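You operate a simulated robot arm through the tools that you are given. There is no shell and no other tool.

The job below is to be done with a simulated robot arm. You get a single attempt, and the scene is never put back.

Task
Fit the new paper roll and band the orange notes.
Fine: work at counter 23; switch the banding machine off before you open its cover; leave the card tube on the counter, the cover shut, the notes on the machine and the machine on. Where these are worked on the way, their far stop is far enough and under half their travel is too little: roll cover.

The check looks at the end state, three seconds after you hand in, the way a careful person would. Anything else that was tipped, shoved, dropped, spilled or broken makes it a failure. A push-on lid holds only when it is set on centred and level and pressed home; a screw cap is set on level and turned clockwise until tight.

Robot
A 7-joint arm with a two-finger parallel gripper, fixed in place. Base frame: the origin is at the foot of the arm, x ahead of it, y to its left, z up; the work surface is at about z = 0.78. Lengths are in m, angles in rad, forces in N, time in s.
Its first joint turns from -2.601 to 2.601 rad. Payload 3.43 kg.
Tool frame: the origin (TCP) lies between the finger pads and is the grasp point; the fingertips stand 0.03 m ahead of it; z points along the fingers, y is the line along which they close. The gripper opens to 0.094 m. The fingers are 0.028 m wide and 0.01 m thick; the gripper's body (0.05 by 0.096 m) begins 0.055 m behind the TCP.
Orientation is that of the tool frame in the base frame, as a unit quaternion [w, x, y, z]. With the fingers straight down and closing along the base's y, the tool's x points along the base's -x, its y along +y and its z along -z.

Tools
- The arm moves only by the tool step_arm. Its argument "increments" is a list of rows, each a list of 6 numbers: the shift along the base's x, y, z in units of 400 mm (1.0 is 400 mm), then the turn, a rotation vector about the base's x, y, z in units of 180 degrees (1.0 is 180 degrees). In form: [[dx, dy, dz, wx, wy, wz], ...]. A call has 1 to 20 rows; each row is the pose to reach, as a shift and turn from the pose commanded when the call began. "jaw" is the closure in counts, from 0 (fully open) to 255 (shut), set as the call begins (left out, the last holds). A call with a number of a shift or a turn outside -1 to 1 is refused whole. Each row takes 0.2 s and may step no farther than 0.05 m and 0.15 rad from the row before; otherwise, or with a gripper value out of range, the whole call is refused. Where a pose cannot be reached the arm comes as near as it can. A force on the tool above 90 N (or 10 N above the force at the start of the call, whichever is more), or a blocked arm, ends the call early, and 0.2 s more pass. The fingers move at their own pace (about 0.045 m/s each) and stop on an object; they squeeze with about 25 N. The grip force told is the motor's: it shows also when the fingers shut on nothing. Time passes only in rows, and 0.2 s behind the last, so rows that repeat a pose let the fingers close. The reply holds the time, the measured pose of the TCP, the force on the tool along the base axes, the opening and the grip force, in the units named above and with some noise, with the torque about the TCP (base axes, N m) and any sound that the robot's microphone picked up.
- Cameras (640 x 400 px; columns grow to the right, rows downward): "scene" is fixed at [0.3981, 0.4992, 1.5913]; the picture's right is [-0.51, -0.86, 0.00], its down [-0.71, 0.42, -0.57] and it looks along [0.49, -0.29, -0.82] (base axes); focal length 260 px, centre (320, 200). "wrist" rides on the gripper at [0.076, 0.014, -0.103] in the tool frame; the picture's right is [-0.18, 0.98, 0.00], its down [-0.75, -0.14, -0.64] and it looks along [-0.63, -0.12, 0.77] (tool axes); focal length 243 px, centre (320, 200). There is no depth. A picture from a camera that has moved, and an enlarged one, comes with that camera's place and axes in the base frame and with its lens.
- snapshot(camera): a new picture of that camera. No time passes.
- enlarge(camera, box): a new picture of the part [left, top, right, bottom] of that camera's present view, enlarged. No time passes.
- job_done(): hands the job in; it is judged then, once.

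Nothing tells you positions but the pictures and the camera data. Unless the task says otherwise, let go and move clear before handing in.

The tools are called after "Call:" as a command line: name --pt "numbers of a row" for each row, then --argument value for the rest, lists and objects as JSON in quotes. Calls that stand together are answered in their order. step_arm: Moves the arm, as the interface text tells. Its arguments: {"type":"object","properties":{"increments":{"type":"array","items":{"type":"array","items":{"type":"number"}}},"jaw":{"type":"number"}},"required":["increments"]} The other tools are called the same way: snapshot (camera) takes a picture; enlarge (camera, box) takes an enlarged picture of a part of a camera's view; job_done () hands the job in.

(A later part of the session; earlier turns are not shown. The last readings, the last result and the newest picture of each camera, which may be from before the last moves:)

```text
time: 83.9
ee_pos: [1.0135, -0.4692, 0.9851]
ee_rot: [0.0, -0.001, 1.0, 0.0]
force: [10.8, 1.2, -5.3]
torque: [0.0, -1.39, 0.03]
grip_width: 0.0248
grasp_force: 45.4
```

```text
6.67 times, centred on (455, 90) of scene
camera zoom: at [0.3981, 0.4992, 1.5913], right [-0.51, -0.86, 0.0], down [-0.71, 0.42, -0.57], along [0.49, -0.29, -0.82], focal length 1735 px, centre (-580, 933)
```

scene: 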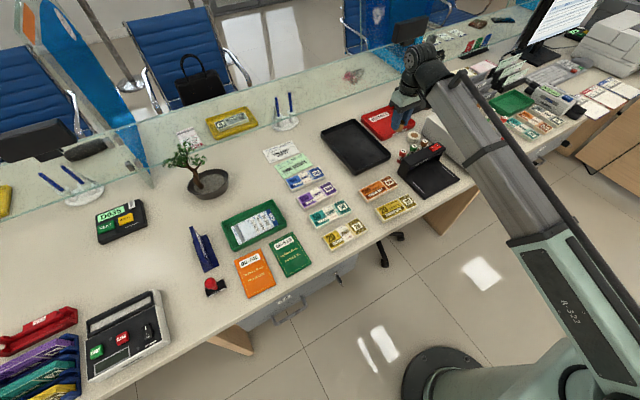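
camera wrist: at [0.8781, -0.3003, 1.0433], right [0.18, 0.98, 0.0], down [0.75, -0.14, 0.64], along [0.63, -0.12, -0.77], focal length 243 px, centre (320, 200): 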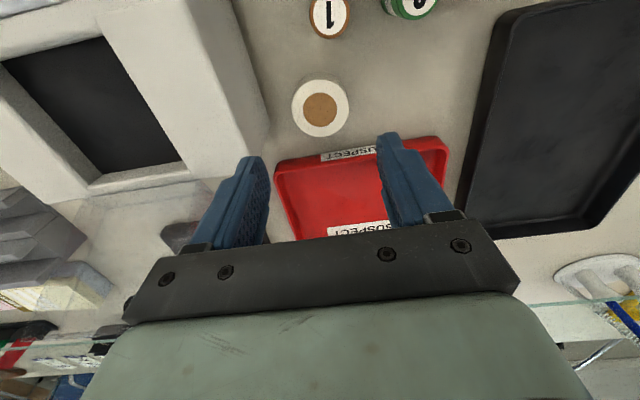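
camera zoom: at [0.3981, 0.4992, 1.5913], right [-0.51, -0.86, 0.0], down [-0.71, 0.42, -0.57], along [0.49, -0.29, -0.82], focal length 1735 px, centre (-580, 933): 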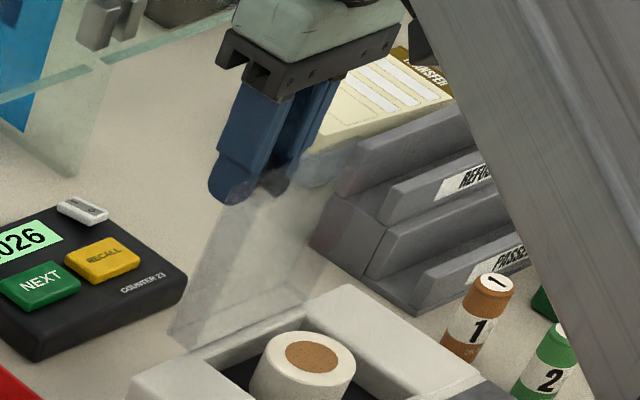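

Upright again and well held. Continuing down to about 45°, tilting the tool along.

Call:
step_arm --pt "-0.0228 0 0.0078 0 -0.0131 0" --pt "-0.046 0 0.0133 0 -0.0262 0" --pt "-0.0695 0 0.0173 0 -0.0392 0" --pt "-0.0935 0 0.019 0 -0.0523 0" --pt "-0.1178 0 0.0185 0 -0.0653 0" --pt "-0.1415 0 0.0163 0 -0.0784 0" --pt "-0.165 0 0.0118 0 -0.0915 0" --pt "-0.1883 0 0.0055 0 -0.1046 0" --pt "-0.1883 0 0.0055 0 -0.1046 0"

Call:
enlarge --camera "wrist" --box '[220, 0, 420, 240]'

Call:
enlarge --camera "scene" --box '[420, 60, 500, 130]'

```text
time: 85.9
ee_pos: [0.9363, -0.4702, 0.989]
ee_rot: [0.164, 0.0, 0.986, 0.0]
force: [11.2, 5.0, 10.8]
torque: [0.03, -1.65, 0.04]
grip_width: 0.0248
grasp_force: 44.9
```

```text
1.67 times, centred on (320, 120) of wrist
camera zoom: at [0.8316, -0.4565, 1.0608], right [0.17, 0.98, 0.06], down [0.5, -0.14, 0.85], along [0.85, -0.12, -0.52], focal length 404 px, centre (320, 333)
```

zoom: 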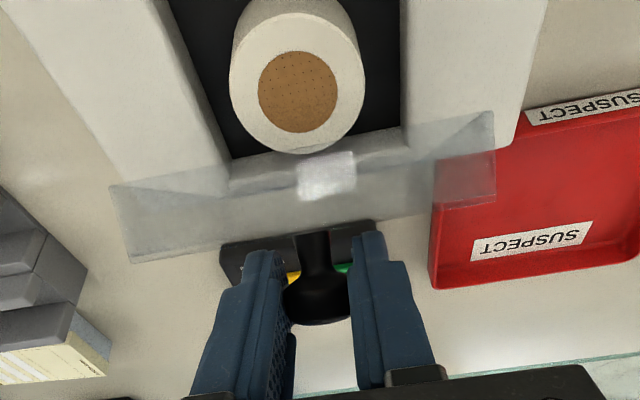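

```text
5.71 times, centred on (460, 95) of scene
camera zoom: at [0.3981, 0.4992, 1.5913], right [-0.51, -0.86, 0.0], down [-0.71, 0.42, -0.57], along [0.49, -0.29, -0.82], focal length 1487 px, centre (-480, 800)
```

zoom: 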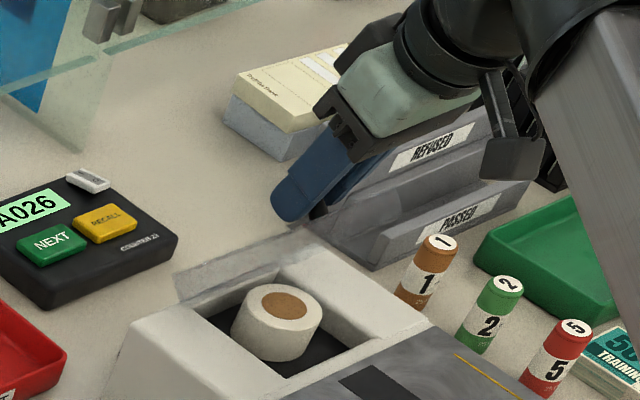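

About 45° and under control. Continuing to about 10°.

Call:
step_arm --pt "-0.0225 0 -0.008 0 -0.0131 0" --pt "-0.0443 0 -0.0178 0 -0.0262 0" --pt "-0.0653 0 -0.0298 0 -0.0392 0" --pt "-0.0848 0 -0.0433 0 -0.0523 0" --pt "-0.1035 0 -0.0585 0 -0.0654 0" --pt "-0.121 0 -0.075 0 -0.0784 0" --pt "-0.1365 0 -0.093 0 -0.0915 0" --pt "-0.1365 0 -0.093 0 -0.0915 0"

Call:
enlarge --camera "wrist" --box '[220, 0, 420, 240]'

Call:
enlarge --camera "scene" --box '[420, 60, 500, 130]'

```text
time: 87.7
ee_pos: [0.8817, -0.4698, 0.9507]
ee_rot: [0.302, 0.0, 0.953, 0.0]
force: [11.6, 3.1, 2.3]
torque: [0.05, -1.04, -0.02]
grip_width: 0.0251
grasp_force: 44.8
```

```text
1.67 times, centred on (320, 120) of wrist
camera zoom: at [0.7613, -0.4565, 0.9905], right [0.15, 0.98, 0.11], down [0.24, -0.14, 0.96], along [0.96, -0.12, -0.26], focal length 404 px, centre (320, 333)
```

zoom: 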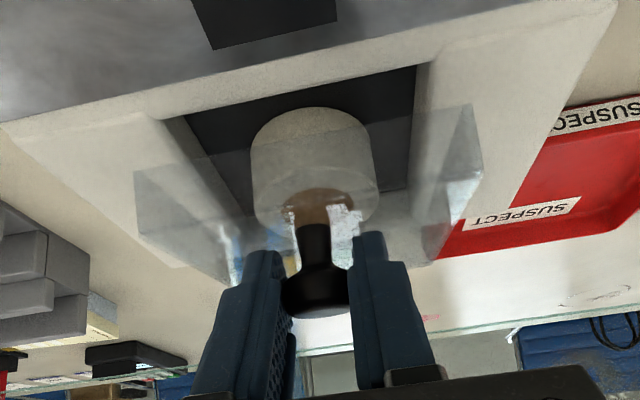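

```text
5.71 times, centred on (460, 95) of scene
camera zoom: at [0.3981, 0.4992, 1.5913], right [-0.51, -0.86, 0.0], down [-0.71, 0.42, -0.57], along [0.49, -0.29, -0.82], focal length 1487 px, centre (-480, 800)
```

zoom: 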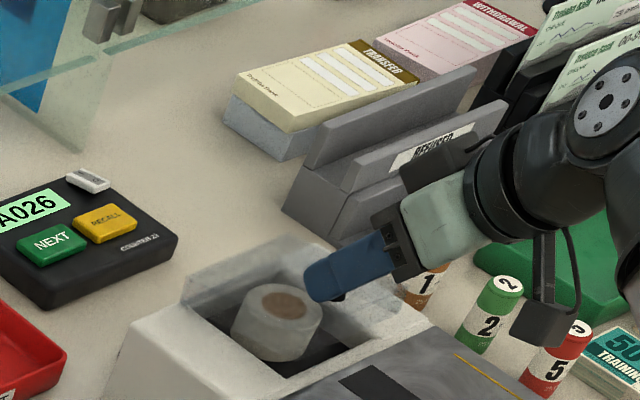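

About 10° left. Easing to nearly shut.

Call:
step_arm --pt "-0.0143 0 -0.0193 0 -0.0131 0" --pt "-0.0223 0 -0.0315 0 -0.0209 0" --pt "-0.0223 0 -0.0315 0 -0.0209 0"

Call:
enlarge --camera "wrist" --box '[220, 0, 420, 240]'

Call:
enlarge --camera "scene" --box '[430, 75, 500, 135]'

```text
time: 88.5
ee_pos: [0.8734, -0.4693, 0.9382]
ee_rot: [0.335, 0.0, 0.942, 0.0]
force: [10.1, 5.4, 6.7]
torque: [0.08, -1.28, 0.06]
grip_width: 0.0249
grasp_force: 44.6
```

```text
1.67 times, centred on (320, 120) of wrist
camera zoom: at [0.75, -0.4565, 0.9696], right [0.14, 0.98, 0.12], down [0.18, -0.14, 0.97], along [0.97, -0.12, -0.2], focal length 404 px, centre (320, 333)
```

zoom: 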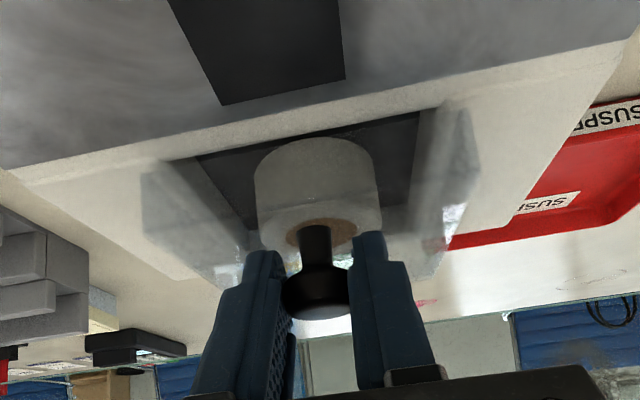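

```text
6.67 times, centred on (465, 105) of scene
camera zoom: at [0.3981, 0.4992, 1.5913], right [-0.51, -0.86, 0.0], down [-0.71, 0.42, -0.57], along [0.49, -0.29, -0.82], focal length 1735 px, centre (-647, 833)
```

zoom: 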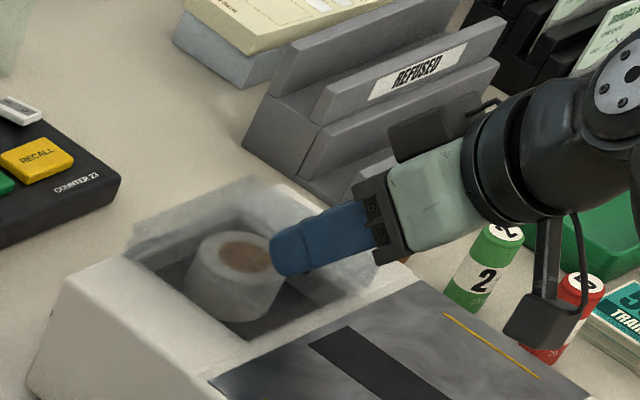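

Almost shut; a little more down, then release.

Call:
step_arm --pt "-0.0048 0 -0.008 0 -0.0053 0" --pt "-0.0075 0 -0.0135 0 -0.0053 0" --pt "-0.0075 0 -0.0135 0 -0.0053 0"

Call:
enlarge --camera "wrist" --box '[220, 0, 420, 240]'

```text
time: 89.3
ee_pos: [0.8712, -0.4705, 0.9367]
ee_rot: [0.344, 0.0, 0.939, -0.001]
force: [18.4, 4.4, 21.3]
torque: [0.0, -1.35, 0.12]
grip_width: 0.0249
grasp_force: 44.9
```

```text
1.67 times, centred on (320, 120) of wrist
camera zoom: at [0.7475, -0.4564, 0.9637], right [0.14, 0.98, 0.12], down [0.16, -0.14, 0.98], along [0.98, -0.12, -0.18], focal length 404 px, centre (320, 333)
```

zoom: 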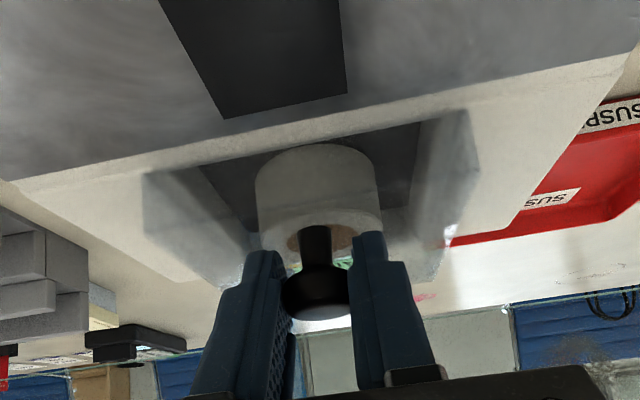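

The cover has met its seat (force up). Opening the jaw and backing off along the tool axis.

Call:
step_arm --pt "0 0 0 0 0 0" --pt "0 0 0 0 0 0" --pt "0 0 0 0 0 0" --jaw 105

Call:
step_arm --pt "-0.03 0 0.036 0 0 0" --pt "-0.07 0 0.083 0 0 0" --pt "-0.12 0 0.16 0 0 0" --pt "-0.14 0 0.24 0 0 0" --pt "-0.14 0 0.24 0 0 0"

Call:
enlarge --camera "wrist" --box '[200, 0, 440, 200]'

Call:
enlarge --camera "scene" --box '[420, 75, 510, 145]'

```text
time: 90.1
ee_pos: [0.8687, -0.4694, 0.9361]
ee_rot: [0.343, 0.0, 0.939, 0.0]
force: [-7.8, -5.0, 28.6]
torque: [0.1, 0.11, -0.04]
grip_width: 0.0517
grasp_force: 0.1
```

```text
time: 91.3
ee_pos: [0.8132, -0.4702, 1.0299]
ee_rot: [0.341, -0.001, 0.94, 0.001]
force: [0.2, -0.3, 0.4]
torque: [-0.02, 0.0, 0.0]
grip_width: 0.0553
grasp_force: 0.1
```

```text
2.00 times, centred on (320, 100) of wrist
camera zoom: at [0.6894, -0.4585, 1.059], right [0.14, 0.98, 0.12], down [0.17, -0.14, 0.98], along [0.98, -0.12, -0.18], focal length 485 px, centre (320, 400)
```

zoom: 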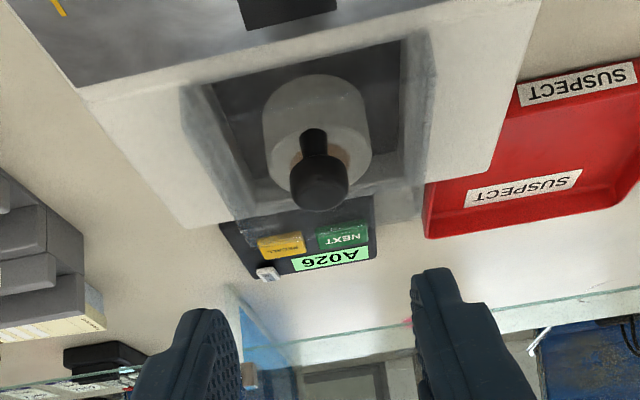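

```text
5.71 times, centred on (465, 110) of scene
camera zoom: at [0.3981, 0.4992, 1.5913], right [-0.51, -0.86, 0.0], down [-0.71, 0.42, -0.57], along [0.49, -0.29, -0.82], focal length 1487 px, centre (-509, 714)
```

zoom: 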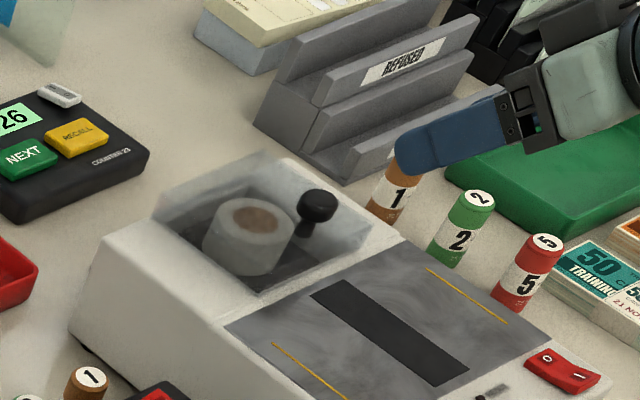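

The cover is shut over the new roll, sitting just as at the start. Next I'll switch the machine on: straighten the tool, turn it 90°, and go above the I end of the rocker at (0.687, −0.535).

Call:
step_arm --pt "-0.04 -0.027 0.02 0 0.037 0" --pt "-0.08 -0.054 0.02 0 0.074 0" --pt "-0.12 -0.081 0.02 0 0.111 0" --pt "-0.16 -0.108 0.02 0 0.148 0" --pt "-0.2 -0.135 0.02 0 0.185 0" --pt "-0.233 -0.162 0.02 0 0.2217 0" --pt "-0.233 -0.162 0.02 0 0.2217 0" --jaw 255

Call:
step_arm --pt "-0.005 0 -0.01 0 0 -0.0417" --pt "-0.01 0 -0.02 0 0 -0.0834" --pt "-0.02 0 -0.03 0 0 -0.1251" --pt "-0.03 0 -0.04 0 0 -0.1668" --pt "-0.04 0 -0.05 0 0 -0.2085" --pt "-0.05 0 -0.06 0 0 -0.2502" --pt "-0.06 0 -0.07 0 0 -0.2919" --pt "-0.065 0 -0.09 0 0 -0.3336" --pt "-0.07 0 -0.11 0 0 -0.3753" --pt "-0.075 0 -0.13 0 0 -0.417" --pt "-0.08 0 -0.16 0 0 -0.4587" --pt "-0.0825 0 -0.19 0 0 -0.5" --pt "-0.0825 0 -0.19 0 0 -0.5"

Call:
snapshot --camera "wrist"

```text
time: 92.9
ee_pos: [0.72, -0.5354, 1.0364]
ee_rot: [0.001, 0.0, 1.0, 0.0]
force: [-0.5, 0.7, -0.1]
torque: [0.01, -0.01, 0.0]
grip_width: 0.0
grasp_force: 24.8
```

```text
time: 95.7
ee_pos: [0.6874, -0.5351, 0.9616]
ee_rot: [0.001, 0.707, 0.707, 0.0]
force: [-0.2, 0.4, -1.0]
torque: [0.0, 0.02, -0.03]
grip_width: 0.0
grasp_force: 24.9
```

```text
taken
camera wrist: at [0.7022, -0.46, 1.0638], right [0.98, -0.19, 0.0], down [-0.14, -0.75, 0.64], along [-0.12, -0.63, -0.77], focal length 243 px, centre (320, 200)
```

wrist: 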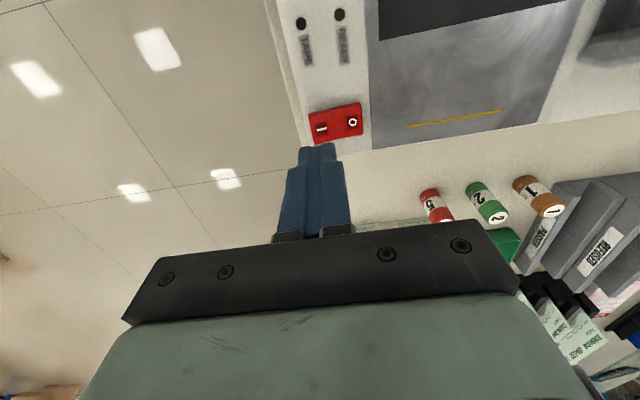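

The tips are aligned over the I mark. Lowering and pressing in small steps.

Call:
step_arm --pt "0 0.001 -0.045 0 0 0" --pt "0 0.001 -0.085 0 0 0" --pt "0 0.001 -0.085 0 0 0"

Call:
step_arm --pt "0 0 -0.007 0 0 0" --pt "0 0 -0.014 0 0 0" --pt "0 0 -0.021 0 0 0" --pt "0 0 -0.028 0 0 0"

Call:
enlarge --camera "scene" --box '[460, 120, 540, 180]'

```text
time: 96.5
ee_pos: [0.6878, -0.5353, 0.9286]
ee_rot: [0.0, 0.708, 0.706, -0.001]
force: [0.1, -0.3, 0.1]
torque: [0.01, -0.01, -0.02]
grip_width: 0.0
grasp_force: 24.9
```

```text
time: 97.5
ee_pos: [0.6864, -0.5346, 0.9177]
ee_rot: [0.001, 0.707, 0.707, 0.0]
force: [-2.2, 0.7, 11.1]
torque: [0.03, -0.03, -0.03]
grip_width: 0.0
grasp_force: 25.2
```

```text
6.67 times, centred on (500, 150) of scene
camera zoom: at [0.3981, 0.4992, 1.5913], right [-0.51, -0.86, 0.0], down [-0.71, 0.42, -0.57], along [0.49, -0.29, -0.82], focal length 1735 px, centre (-880, 533)
```

zoom: 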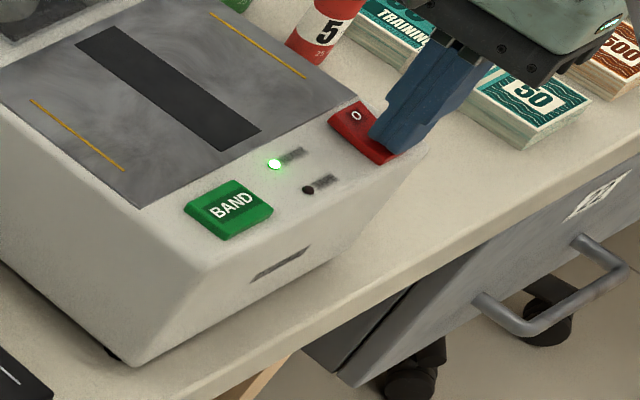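

READY is now green and TAPE is dark: machine on, roll recognised, cover shut. I'll rise and travel to the loose orange notes, keeping the 90° turn so the jaw closes across their short side.

Call:
step_arm --pt "0 0 0.06 0 0 0" --pt "0 0 0.16 0 0 0" --pt "0 0 0.27 0 0 0" --pt "0.04 0.1 0.27 0 0 0" --pt "0.08 0.21 0.27 0 0 0" --pt "0.12 0.32 0.27 0 0 0" --pt "0.16 0.43 0.27 0 0 0" --pt "0.2 0.54 0.27 0 0 0" --pt "0.24 0.65 0.27 0 0 0" --pt "0.28 0.76 0.27 0 0 0" --pt "0.3 0.87 0.27 0 0 0" --pt "0.3 0.98 0.27 0 0 0" --jaw 30

Call:
step_arm --pt "0.005 0.1 -0.03 0 0 0" --pt "0.01 0.21 -0.06 0 0 0" --pt "0.0125 0.33 -0.08 0 0 0" --pt "0.0125 0.33 -0.08 0 0 0"

Call:
snapshot --camera "wrist"

Call:
enlarge --camera "scene" --box '[330, 130, 450, 230]'

Call:
enlarge --camera "scene" --box '[420, 80, 540, 190]'

```text
time: 100.1
ee_pos: [0.8076, -0.1442, 1.0246]
ee_rot: [0.0, 0.708, 0.706, -0.001]
force: [0.7, 0.2, 0.3]
torque: [0.02, -0.02, 0.0]
grip_width: 0.0829
grasp_force: 0.1
```

```text
time: 101.1
ee_pos: [0.8127, -0.0094, 0.9931]
ee_rot: [0.001, 0.707, 0.707, 0.0]
force: [-0.3, 0.2, 0.2]
torque: [-0.03, -0.01, -0.01]
grip_width: 0.083
grasp_force: 0.0
```

```text
taken
camera wrist: at [0.827, 0.0659, 1.0953], right [0.98, -0.18, 0.0], down [-0.14, -0.75, 0.64], along [-0.12, -0.63, -0.77], focal length 243 px, centre (320, 200)
```

wrist: 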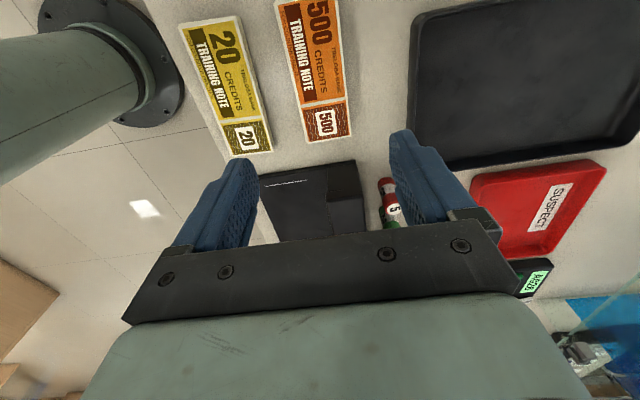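

```text
4.00 times, centred on (390, 180) of scene
camera zoom: at [0.3981, 0.4992, 1.5913], right [-0.51, -0.86, 0.0], down [-0.71, 0.42, -0.57], along [0.49, -0.29, -0.82], focal length 1041 px, centre (40, 280)
```

zoom: 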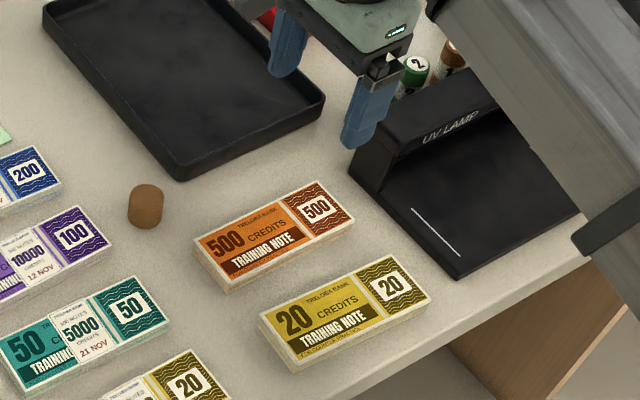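

```text
3.64 times, centred on (480, 135) of scene
camera zoom: at [0.3981, 0.4992, 1.5913], right [-0.51, -0.86, 0.0], down [-0.71, 0.42, -0.57], along [0.49, -0.29, -0.82], focal length 946 px, centre (-262, 436)
```

zoom: 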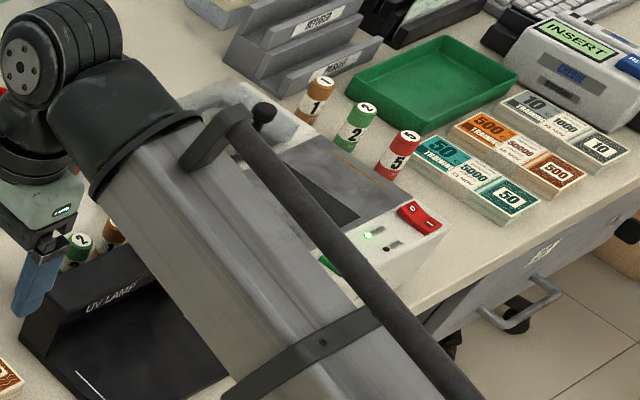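

The orange stack is straight along y; its far end is at y ≈ −0.0755 and it spans x 0.782–0.8435. I'll shift +y to see its other end and measure its height.

Call:
step_arm --pt "0 0.1 0 0 0 0" --pt "0 0.2 0 0 0 0" --pt "0 0.2 0 0 0 0"

Call:
enlarge --camera "wrist" --box '[200, 20, 440, 220]'

Call:
snapshot --camera "wrist"

```text
time: 101.9
ee_pos: [0.8134, 0.0712, 0.9908]
ee_rot: [0.0, 0.707, 0.707, -0.001]
force: [-0.1, -0.4, -0.1]
torque: [0.04, -0.02, -0.01]
grip_width: 0.0829
grasp_force: 0.0
```

```text
2.00 times, centred on (320, 120) of wrist
camera zoom: at [0.8268, 0.1468, 1.0931], right [0.98, -0.18, 0.0], down [-0.14, -0.75, 0.64], along [-0.12, -0.63, -0.77], focal length 485 px, centre (320, 360)
```

zoom: 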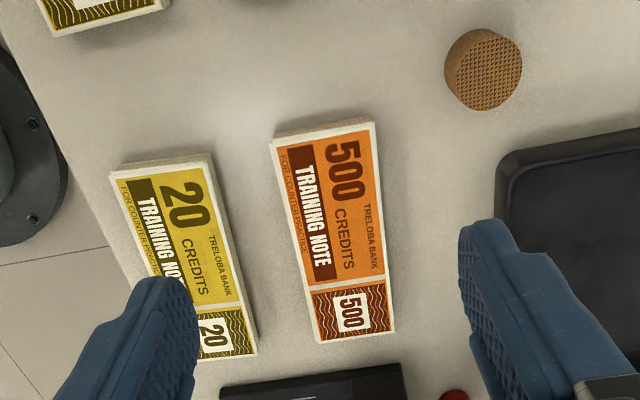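

```text
taken
camera wrist: at [0.8268, 0.1468, 1.0931], right [0.98, -0.18, 0.0], down [-0.14, -0.75, 0.64], along [-0.12, -0.63, -0.77], focal length 243 px, centre (320, 200)
```

wrist: 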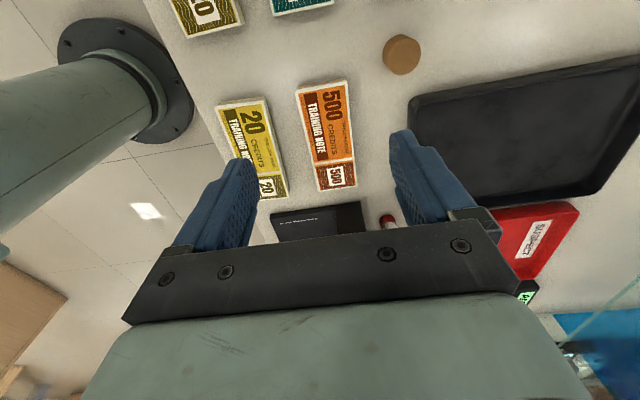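

The stack is centred at (0.8134, −0.003), about 0.149 × 0.060 × 0.015, nearly square to the axes. I'll move over its middle, lower, and grip across its short side.

Call:
step_arm --pt "0 -0.1 -0.02 0 0 0" --pt "0 -0.1855 -0.08 0 0 0" --pt "0 -0.1855 -0.18 0 0 0" --pt "0 -0.1855 -0.28 0 0 0" --pt "0 -0.1855 -0.36 0 0 0" --pt "0 -0.1855 -0.36 0 0 0" --jaw 54

Call:
enlarge --camera "wrist" --box '[200, 20, 440, 240]'

Call:
enlarge --camera "scene" --box '[330, 140, 430, 230]'

```text
time: 103.3
ee_pos: [0.8147, -0.0041, 0.8487]
ee_rot: [0.001, 0.707, 0.707, 0.0]
force: [-0.5, 0.6, -0.3]
torque: [-0.01, -0.01, -0.01]
grip_width: 0.0741
grasp_force: 0.1
```

```text
1.82 times, centred on (320, 130) of wrist
camera zoom: at [0.8285, 0.0719, 0.9503], right [0.98, -0.18, 0.0], down [-0.14, -0.75, 0.64], along [-0.12, -0.63, -0.77], focal length 441 px, centre (320, 327)
```

zoom: 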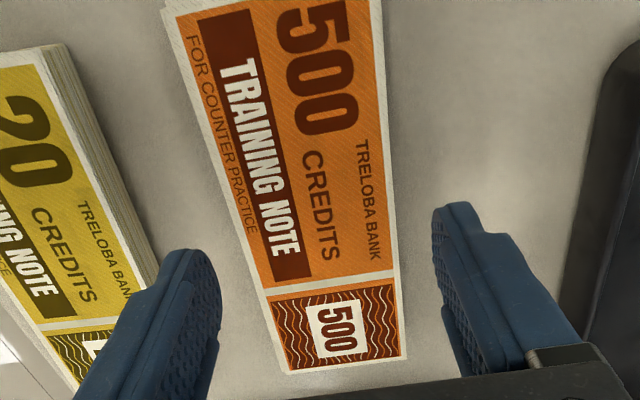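

```text
4.44 times, centred on (380, 185) of scene
camera zoom: at [0.3981, 0.4992, 1.5913], right [-0.51, -0.86, 0.0], down [-0.71, 0.42, -0.57], along [0.49, -0.29, -0.82], focal length 1156 px, centre (53, 267)
```

zoom: 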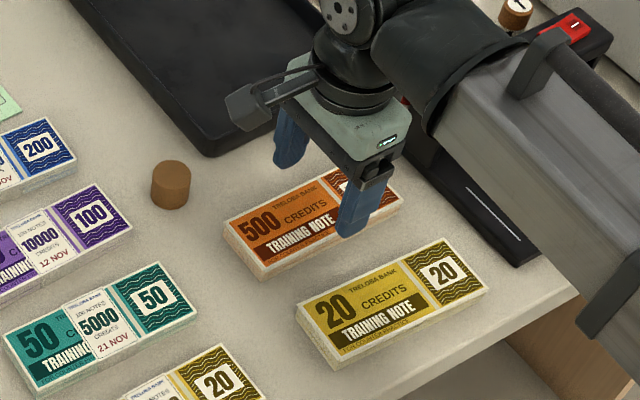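

Aligned over the stack's middle. Lowering until the tips are just above the counter, then closing.

Call:
step_arm --pt "-0.004 0 -0.03 0 0 0" --pt "-0.004 0 -0.06 0 0 0" --pt "-0.004 0 -0.08 0 0 0" --pt "-0.004 0 -0.08 0 0 0"

Call:
step_arm --pt "0 0 0 0 0 0" --pt "0 0 0 0 0 0" --pt "0 0 0 0 0 0" --pt "0 0 0 0 0 0" --jaw 255

Call:
enlarge --camera "wrist" --box '[200, 20, 440, 240]'

Call:
enlarge --camera "scene" --box '[330, 140, 430, 230]'

```text
time: 104.3
ee_pos: [0.8117, -0.0036, 0.8162]
ee_rot: [0.0, 0.707, 0.707, -0.001]
force: [0.3, 0.5, 0.6]
torque: [0.0, 0.01, 0.0]
grip_width: 0.0742
grasp_force: 0.0
```

```text
time: 105.3
ee_pos: [0.8107, -0.0049, 0.8154]
ee_rot: [0.0, 0.707, 0.707, -0.001]
force: [-0.1, 0.2, -0.4]
torque: [0.01, 0.01, -0.02]
grip_width: 0.0594
grasp_force: 24.7
```

```text
1.82 times, centred on (320, 130) of wrist
camera zoom: at [0.826, 0.0717, 0.9178], right [0.98, -0.18, 0.0], down [-0.14, -0.75, 0.64], along [-0.12, -0.63, -0.77], focal length 441 px, centre (320, 327)
```

zoom: 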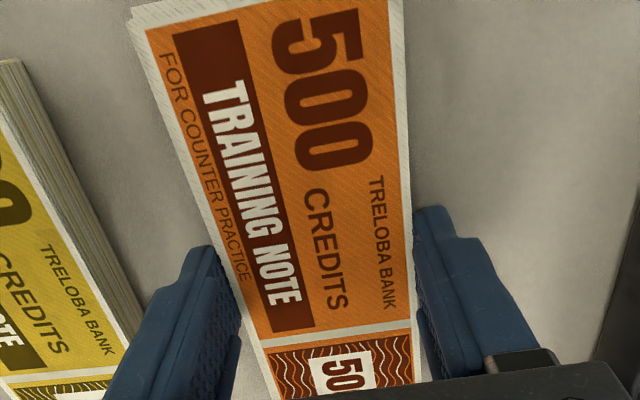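

```text
4.44 times, centred on (380, 185) of scene
camera zoom: at [0.3981, 0.4992, 1.5913], right [-0.51, -0.86, 0.0], down [-0.71, 0.42, -0.57], along [0.49, -0.29, -0.82], focal length 1156 px, centre (53, 267)
```

zoom: 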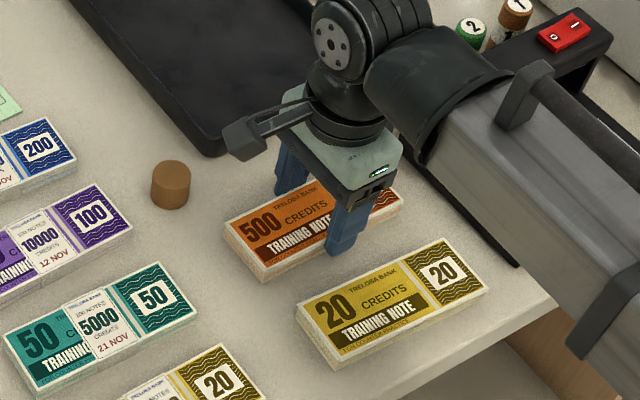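

The stack is held squarely (0.0594 m). Lifting it clear.

Call:
step_arm --pt "0 0 0.02 0 0 0" --pt "0 0 0.08 0 0 0" --pt "0 0 0.18 0 0 0" --pt "0 0 0.28 0 0 0" --pt "0 0 0.38 0 0 0" --pt "0 0 0.47 0 0 0" --pt "0 0 0.47 0 0 0"

Call:
enlarge --camera "scene" --box '[330, 100, 470, 220]'

```text
time: 106.9
ee_pos: [0.8111, -0.0042, 1.0067]
ee_rot: [0.001, 0.707, 0.707, -0.001]
force: [-0.6, 0.6, -0.3]
torque: [0.02, -0.03, 0.01]
grip_width: 0.0595
grasp_force: 24.9
```

```text
3.33 times, centred on (400, 160) of scene
camera zoom: at [0.3981, 0.4992, 1.5913], right [-0.51, -0.86, 0.0], down [-0.71, 0.42, -0.57], along [0.49, -0.29, -0.82], focal length 867 px, centre (53, 333)
```

zoom: 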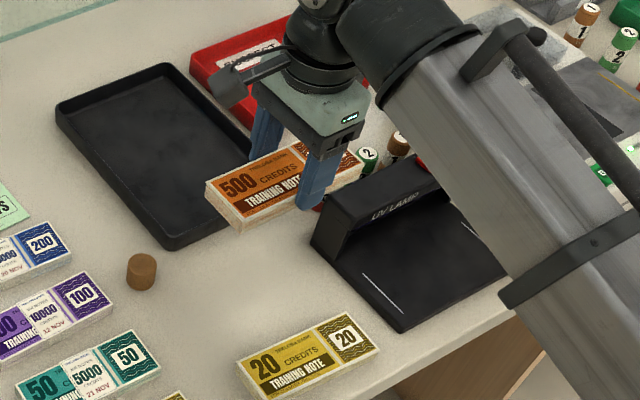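

Held level. Carrying it across to above the machine's plate.

Call:
step_arm --pt "0 -0.06 0.02 0 0 0" --pt "-0.005 -0.15 0.03 0 0 0" --pt "-0.01 -0.25 0.03 0 0 0" --pt "-0.015 -0.35 0.03 0 0 0" --pt "-0.02 -0.45 0.03 0 0 0" --pt "-0.025 -0.55 0.03 0 0 0" --pt "-0.03 -0.65 0.03 0 0 0" --pt "-0.035 -0.75 0.03 0 0 0" --pt "-0.04 -0.85 0.03 0 0 0" --pt "-0.045 -0.95 0.03 0 0 0"

Call:
step_arm --pt "-0.005 -0.09 0 0 0 0" --pt "-0.005 -0.17 0 0 0 0" --pt "-0.005 -0.2145 0 0 0 0" --pt "-0.005 -0.2145 -0.06 0 0 0" --pt "-0.005 -0.2145 -0.06 0 0 0"

Call:
snapshot --camera "wrist"

Call:
enlarge --camera "scene" --box '[420, 80, 540, 180]'

```text
time: 109.1
ee_pos: [0.7941, -0.388, 1.0169]
ee_rot: [0.0, 0.706, 0.708, 0.0]
force: [0.3, -0.5, -0.7]
torque: [0.0, -0.02, 0.04]
grip_width: 0.0596
grasp_force: 24.7
```

```text
time: 110.3
ee_pos: [0.7903, -0.4718, 0.992]
ee_rot: [0.0, 0.707, 0.707, 0.0]
force: [-0.3, 0.5, -1.0]
torque: [-0.01, 0.02, 0.03]
grip_width: 0.0594
grasp_force: 25.3
```

```text
taken
camera wrist: at [0.8051, -0.3963, 1.0938], right [0.98, -0.18, 0.0], down [-0.14, -0.75, 0.64], along [-0.12, -0.63, -0.77], focal length 243 px, centre (320, 200)
```

wrist: 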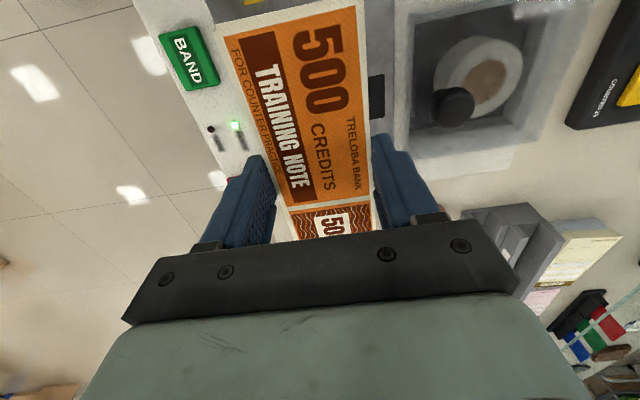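

```text
4.00 times, centred on (480, 130) of scene
camera zoom: at [0.3981, 0.4992, 1.5913], right [-0.51, -0.86, 0.0], down [-0.71, 0.42, -0.57], along [0.49, -0.29, -0.82], focal length 1041 px, centre (-320, 480)
```

zoom: 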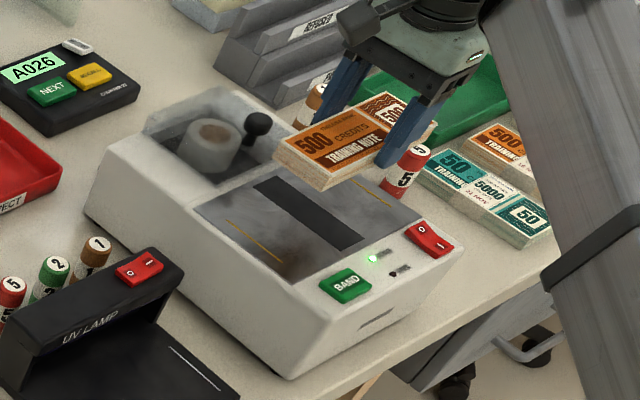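

The notes hang level above the plate, centred at (0.790, −0.472) over the slot. Lowering to just above the plate.

Call:
step_arm --pt "0 0.002 -0.06 0 0 0" --pt "0 0.002 -0.12 0 0 0" --pt "0 0.002 -0.17 0 0 0" --pt "0 0.002 -0.17 0 0 0"

Call:
enlarge --camera "scene" --box '[430, 90, 530, 175]'

Call:
enlarge --camera "wrist" --box '[180, 0, 440, 240]'

```text
time: 111.3
ee_pos: [0.7922, -0.47, 0.9235]
ee_rot: [0.0, 0.707, 0.707, -0.001]
force: [0.4, 0.1, -1.8]
torque: [-0.03, -0.03, 0.0]
grip_width: 0.0591
grasp_force: 24.7
```

```text
4.71 times, centred on (480, 132) of scene
camera zoom: at [0.3981, 0.4992, 1.5913], right [-0.51, -0.86, 0.0], down [-0.71, 0.42, -0.57], along [0.49, -0.29, -0.82], focal length 1224 px, centre (-433, 518)
```

zoom: 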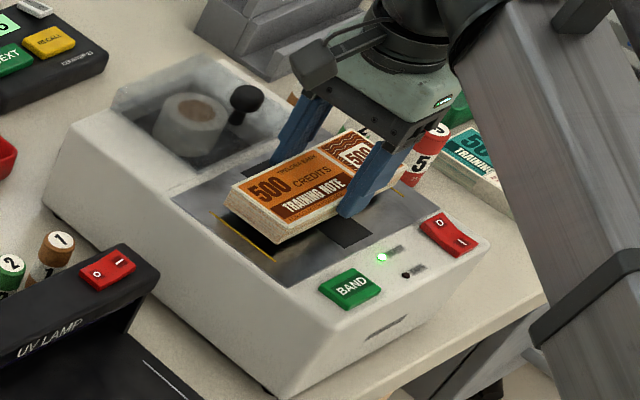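

```text
1.67 times, centred on (310, 120) of wrist
camera zoom: at [0.8063, -0.3946, 1.0257], right [0.98, -0.18, 0.0], down [-0.14, -0.75, 0.64], along [-0.12, -0.63, -0.77], focal length 404 px, centre (337, 333)
```

zoom: 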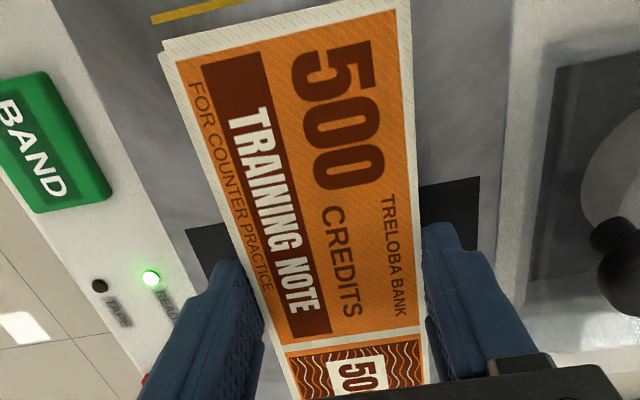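

Between the guides and across the slot. Lowering in small steps to contact.

Call:
step_arm --pt "0 0 -0.006 0 0 0" --pt "0 0 -0.012 0 0 0" --pt "0 0 -0.018 0 0 0" --pt "0 0 -0.018 0 0 0"

Call:
enlarge --camera "scene" --box '[450, 100, 520, 160]'

```text
time: 112.3
ee_pos: [0.7903, -0.4716, 0.9166]
ee_rot: [0.0, 0.708, 0.707, 0.0]
force: [0.1, 0.9, -1.7]
torque: [-0.02, 0.02, 0.02]
grip_width: 0.0591
grasp_force: 24.7
```

```text
6.67 times, centred on (485, 130) of scene
camera zoom: at [0.3981, 0.4992, 1.5913], right [-0.51, -0.86, 0.0], down [-0.71, 0.42, -0.57], along [0.49, -0.29, -0.82], focal length 1735 px, centre (-780, 667)
```

zoom: 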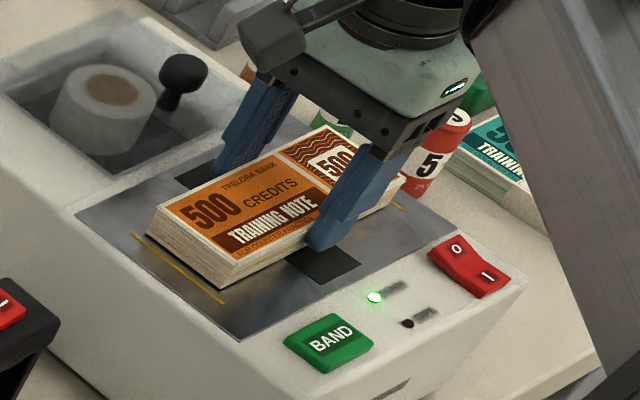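

Call:
step_arm --pt "0 0 -0.005 0 0 0" --pt "0 0 -0.01 0 0 0" --pt "0 0 -0.01 0 0 0"

Call:
step_arm --pt "0 0 -0.004 0 0 0" --pt "0 0 -0.008 0 0 0" --pt "0 0 -0.008 0 0 0"

Call:
enlarge --camera "scene" --box '[450, 100, 520, 160]'

```text
time: 113.1
ee_pos: [0.7914, -0.4706, 0.9135]
ee_rot: [0.001, 0.707, 0.707, 0.0]
force: [2.6, 0.3, 23.7]
torque: [-0.02, -0.04, -0.03]
grip_width: 0.0595
grasp_force: 24.8
```

```text
time: 113.9
ee_pos: [0.7912, -0.471, 0.9109]
ee_rot: [0.002, 0.707, 0.707, -0.001]
force: [6.5, -2.5, 23.4]
torque: [-0.08, -0.21, 0.01]
grip_width: 0.0594
grasp_force: 25.1
```

```text
6.67 times, centred on (485, 130) of scene
camera zoom: at [0.3981, 0.4992, 1.5913], right [-0.51, -0.86, 0.0], down [-0.71, 0.42, -0.57], along [0.49, -0.29, -0.82], focal length 1735 px, centre (-780, 667)
```

zoom: 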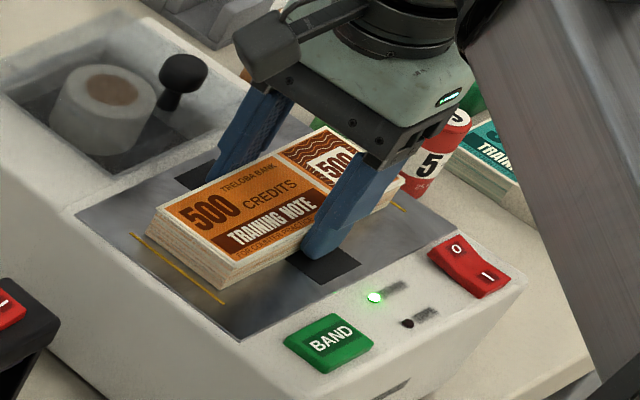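

The notes rest on the plate. Easing off, opening the jaw, and rising straight up.

Call:
step_arm --pt "0 0 0.005 0 0 0" --pt "0 0 0.005 0 0 0" --pt "0 0 0.005 0 0 0" --jaw 54

Call:
step_arm --pt "0 0 0.05 0 0 0" --pt "0 0 0.12 0 0 0" --pt "0 0 0.2 0 0 0" --pt "0 0 0.28 0 0 0" --pt "0 0 0.28 0 0 0"

Call:
snapshot --camera "wrist"

Call:
enlarge --camera "scene" --box '[430, 90, 530, 175]'

```text
time: 114.7
ee_pos: [0.7909, -0.4714, 0.9119]
ee_rot: [0.0, 0.707, 0.708, 0.0]
force: [0.8, 0.7, -0.2]
torque: [-0.03, -0.02, -0.02]
grip_width: 0.074
grasp_force: 0.1
```

```text
time: 115.9
ee_pos: [0.789, -0.4699, 1.0242]
ee_rot: [0.0, 0.707, 0.708, -0.001]
force: [-0.5, -1.2, 0.6]
torque: [-0.02, 0.0, -0.04]
grip_width: 0.0742
grasp_force: 0.1
```

```text
taken
camera wrist: at [0.8048, -0.3946, 1.1249], right [0.98, -0.18, 0.0], down [-0.14, -0.75, 0.64], along [-0.12, -0.63, -0.77], focal length 243 px, centre (320, 200)
```

wrist: 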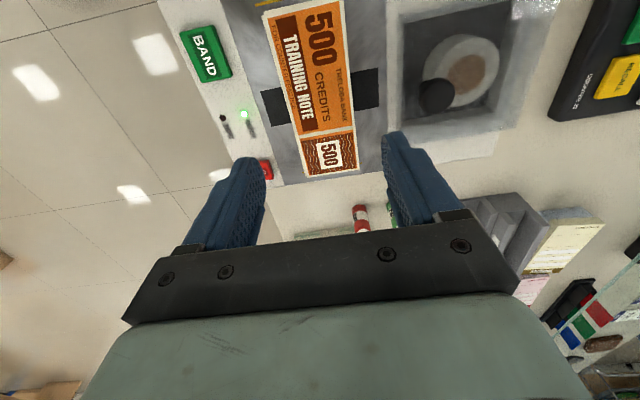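

```text
4.71 times, centred on (480, 132) of scene
camera zoom: at [0.3981, 0.4992, 1.5913], right [-0.51, -0.86, 0.0], down [-0.71, 0.42, -0.57], along [0.49, -0.29, -0.82], focal length 1224 px, centre (-433, 518)
```

zoom: 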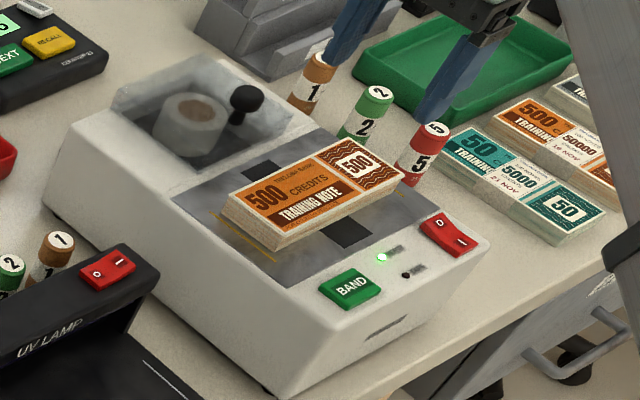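

The orange notes lie square across the slot between the guides, READY is green. Now to the BAND button at about (0.701, −0.413) with the fingers closed.

Call:
step_arm --pt "-0.07 0.05 0 0 0 0" --pt "-0.15 0.1 0 0 0 0" --pt "-0.22 0.1425 0 0 0 0" --pt "-0.22 0.1425 -0.08 0 0 0" --pt "-0.22 0.1425 -0.16 0 0 0" --pt "-0.22 0.1425 -0.16 0 0 0" --pt "-0.22 0.1425 -0.16 0 0 0" --jaw 255

Call:
enlarge --camera "wrist" --box '[220, 40, 420, 220]'

Call:
enlarge --camera "scene" --box '[450, 110, 530, 175]'

```text
time: 117.5
ee_pos: [0.7013, -0.4119, 0.959]
ee_rot: [0.0, 0.708, 0.707, 0.0]
force: [-0.7, 0.3, -0.9]
torque: [-0.01, 0.04, 0.03]
grip_width: 0.0
grasp_force: 25.1
```

```text
2.22 times, centred on (320, 130) of wrist
camera zoom: at [0.7165, -0.3377, 1.0614], right [0.98, -0.18, 0.0], down [-0.14, -0.75, 0.64], along [-0.12, -0.63, -0.77], focal length 539 px, centre (320, 356)
```

zoom: 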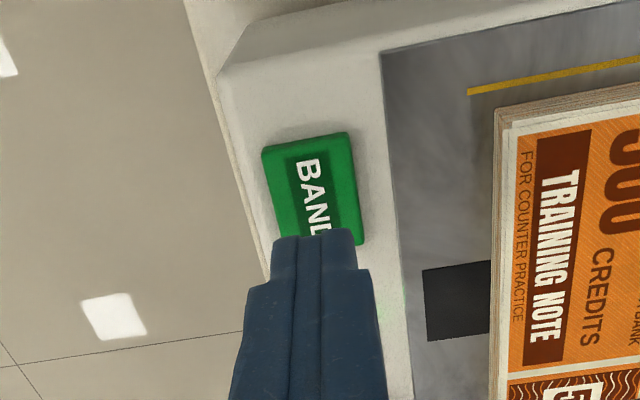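

```text
6.15 times, centred on (490, 142) of scene
camera zoom: at [0.3981, 0.4992, 1.5913], right [-0.51, -0.86, 0.0], down [-0.71, 0.42, -0.57], along [0.49, -0.29, -0.82], focal length 1601 px, centre (-726, 554)
```

zoom: 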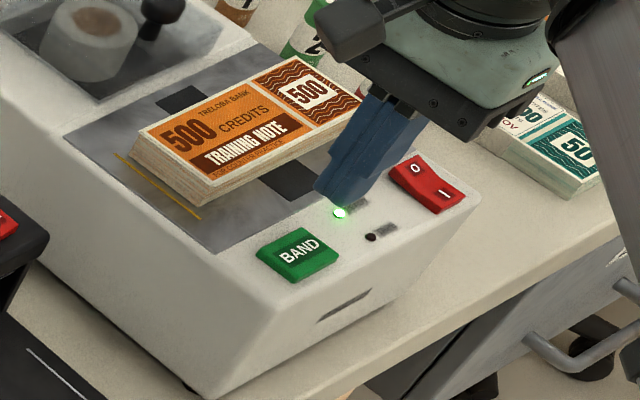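

Right over the BAND button. Lowering and pressing in small steps.

Call:
step_arm --pt "0 0.003 -0.045 0 0 0" --pt "0 0.003 -0.08 0 0 0" --pt "0 0.003 -0.08 0 0 0"

Call:
step_arm --pt "0 0 -0.006 0 0 0" --pt "0 0 -0.012 0 0 0" --pt "0 0 -0.018 0 0 0" --pt "0 0 -0.018 0 0 0"

Call:
enlarge --camera "scene" --box '[450, 110, 530, 175]'

```text
time: 118.3
ee_pos: [0.7027, -0.4117, 0.9259]
ee_rot: [0.0, 0.707, 0.707, -0.001]
force: [0.1, 0.0, -0.2]
torque: [0.05, 0.01, 0.0]
grip_width: 0.0
grasp_force: 24.5
```

```text
time: 119.3
ee_pos: [0.7038, -0.4124, 0.9193]
ee_rot: [0.001, 0.707, 0.707, 0.0]
force: [0.2, 0.0, 0.3]
torque: [0.03, 0.0, -0.01]
grip_width: 0.0002
grasp_force: 24.9
```

```text
6.15 times, centred on (490, 142) of scene
camera zoom: at [0.3981, 0.4992, 1.5913], right [-0.51, -0.86, 0.0], down [-0.71, 0.42, -0.57], along [0.49, -0.29, -0.82], focal length 1601 px, centre (-726, 554)
```

zoom: 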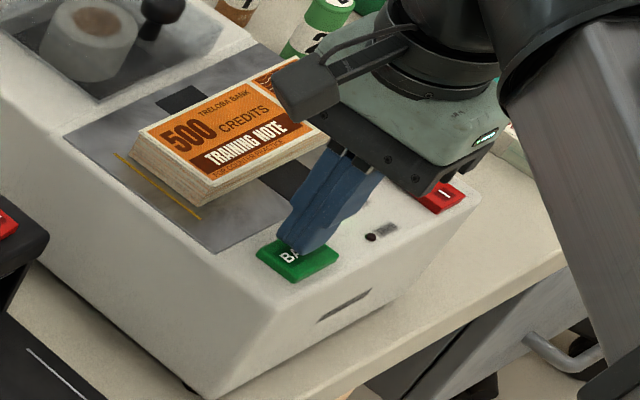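

Not touching yet; continuing to press down a few millimetres more.

Call:
step_arm --pt "-0.003 0 -0.005 0 0 0" --pt "-0.003 0 -0.01 0 0 0" --pt "-0.003 0 -0.014 0 0 0" --pt "-0.003 0 -0.014 0 0 0"

Call:
enlarge --camera "scene" --box '[450, 110, 530, 175]'

```text
time: 120.3
ee_pos: [0.7016, -0.4116, 0.9143]
ee_rot: [0.0, 0.707, 0.707, 0.0]
force: [-1.1, 0.7, 0.9]
torque: [0.03, -0.01, -0.01]
grip_width: 0.0001
grasp_force: 24.9
```

```text
6.15 times, centred on (490, 142) of scene
camera zoom: at [0.3981, 0.4992, 1.5913], right [-0.51, -0.86, 0.0], down [-0.71, 0.42, -0.57], along [0.49, -0.29, -0.82], focal length 1601 px, centre (-726, 554)
```

zoom: 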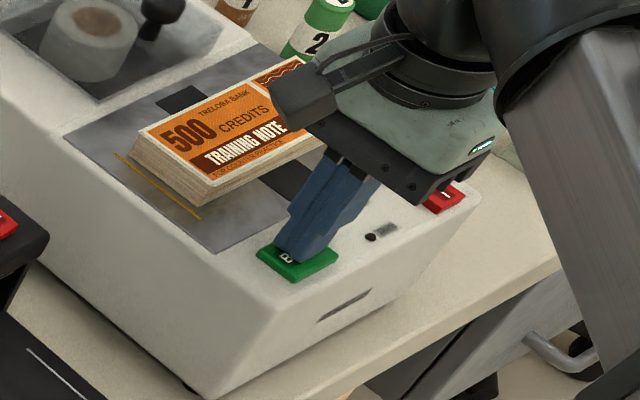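

Touching lightly now. Pressing the button in.

Call:
step_arm --pt "0 0 -0.003 0 0 0" --pt "0 0 -0.006 0 0 0" --pt "0 0 -0.009 0 0 0" --pt "0 0 -0.009 0 0 0"

Call:
enlarge --camera "scene" --box '[450, 110, 530, 175]'

```text
time: 121.3
ee_pos: [0.7021, -0.4126, 0.9121]
ee_rot: [0.001, 0.707, 0.707, 0.0]
force: [-1.3, -0.8, 4.0]
torque: [-0.03, 0.02, 0.03]
grip_width: 0.0
grasp_force: 25.2
heard: click
```

```text
6.15 times, centred on (490, 142) of scene
camera zoom: at [0.3981, 0.4992, 1.5913], right [-0.51, -0.86, 0.0], down [-0.71, 0.42, -0.57], along [0.49, -0.29, -0.82], focal length 1601 px, centre (-726, 554)
```

zoom: 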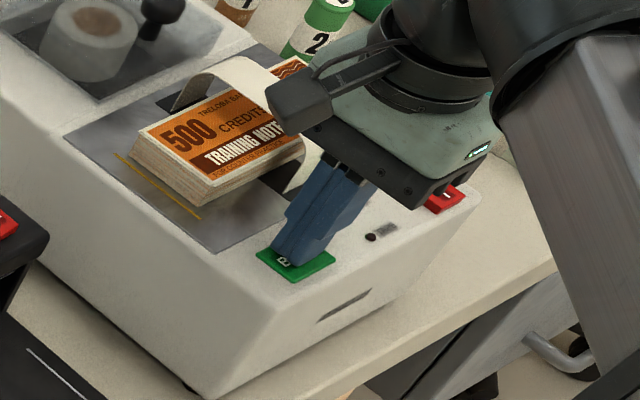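

A click, and a paper band is coming over the notes. I'll lift off the button and watch the banding finish.

Call:
step_arm --pt "0 0 0.04 0 0 0" --pt "0 0 0.12 0 0 0" --pt "0 0 0.22 0 0 0" --pt "0 0 0.3 0 0 0" --pt "0 0 0.3 0 0 0"

Call:
enlarge --camera "scene" --box '[430, 90, 530, 175]'

Call:
snapshot --camera "wrist"

```text
time: 122.5
ee_pos: [0.7006, -0.4126, 1.0311]
ee_rot: [0.001, 0.707, 0.707, -0.001]
force: [0.2, 0.0, -0.3]
torque: [0.01, -0.04, 0.01]
grip_width: 0.0002
grasp_force: 25.1
```

```text
4.71 times, centred on (480, 132) of scene
camera zoom: at [0.3981, 0.4992, 1.5913], right [-0.51, -0.86, 0.0], down [-0.71, 0.42, -0.57], along [0.49, -0.29, -0.82], focal length 1224 px, centre (-433, 518)
```

zoom: 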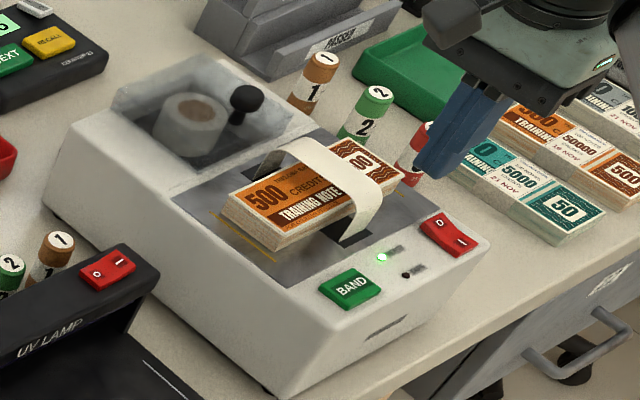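

```text
taken
camera wrist: at [0.7165, -0.3362, 1.1332], right [0.98, -0.18, 0.0], down [-0.14, -0.75, 0.64], along [-0.12, -0.63, -0.77], focal length 243 px, centre (320, 200)
```

wrist: 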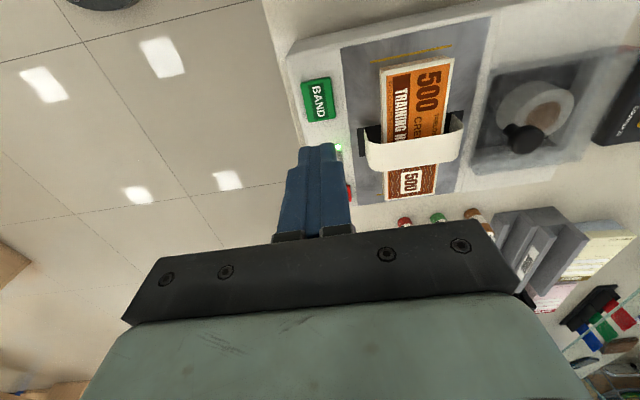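

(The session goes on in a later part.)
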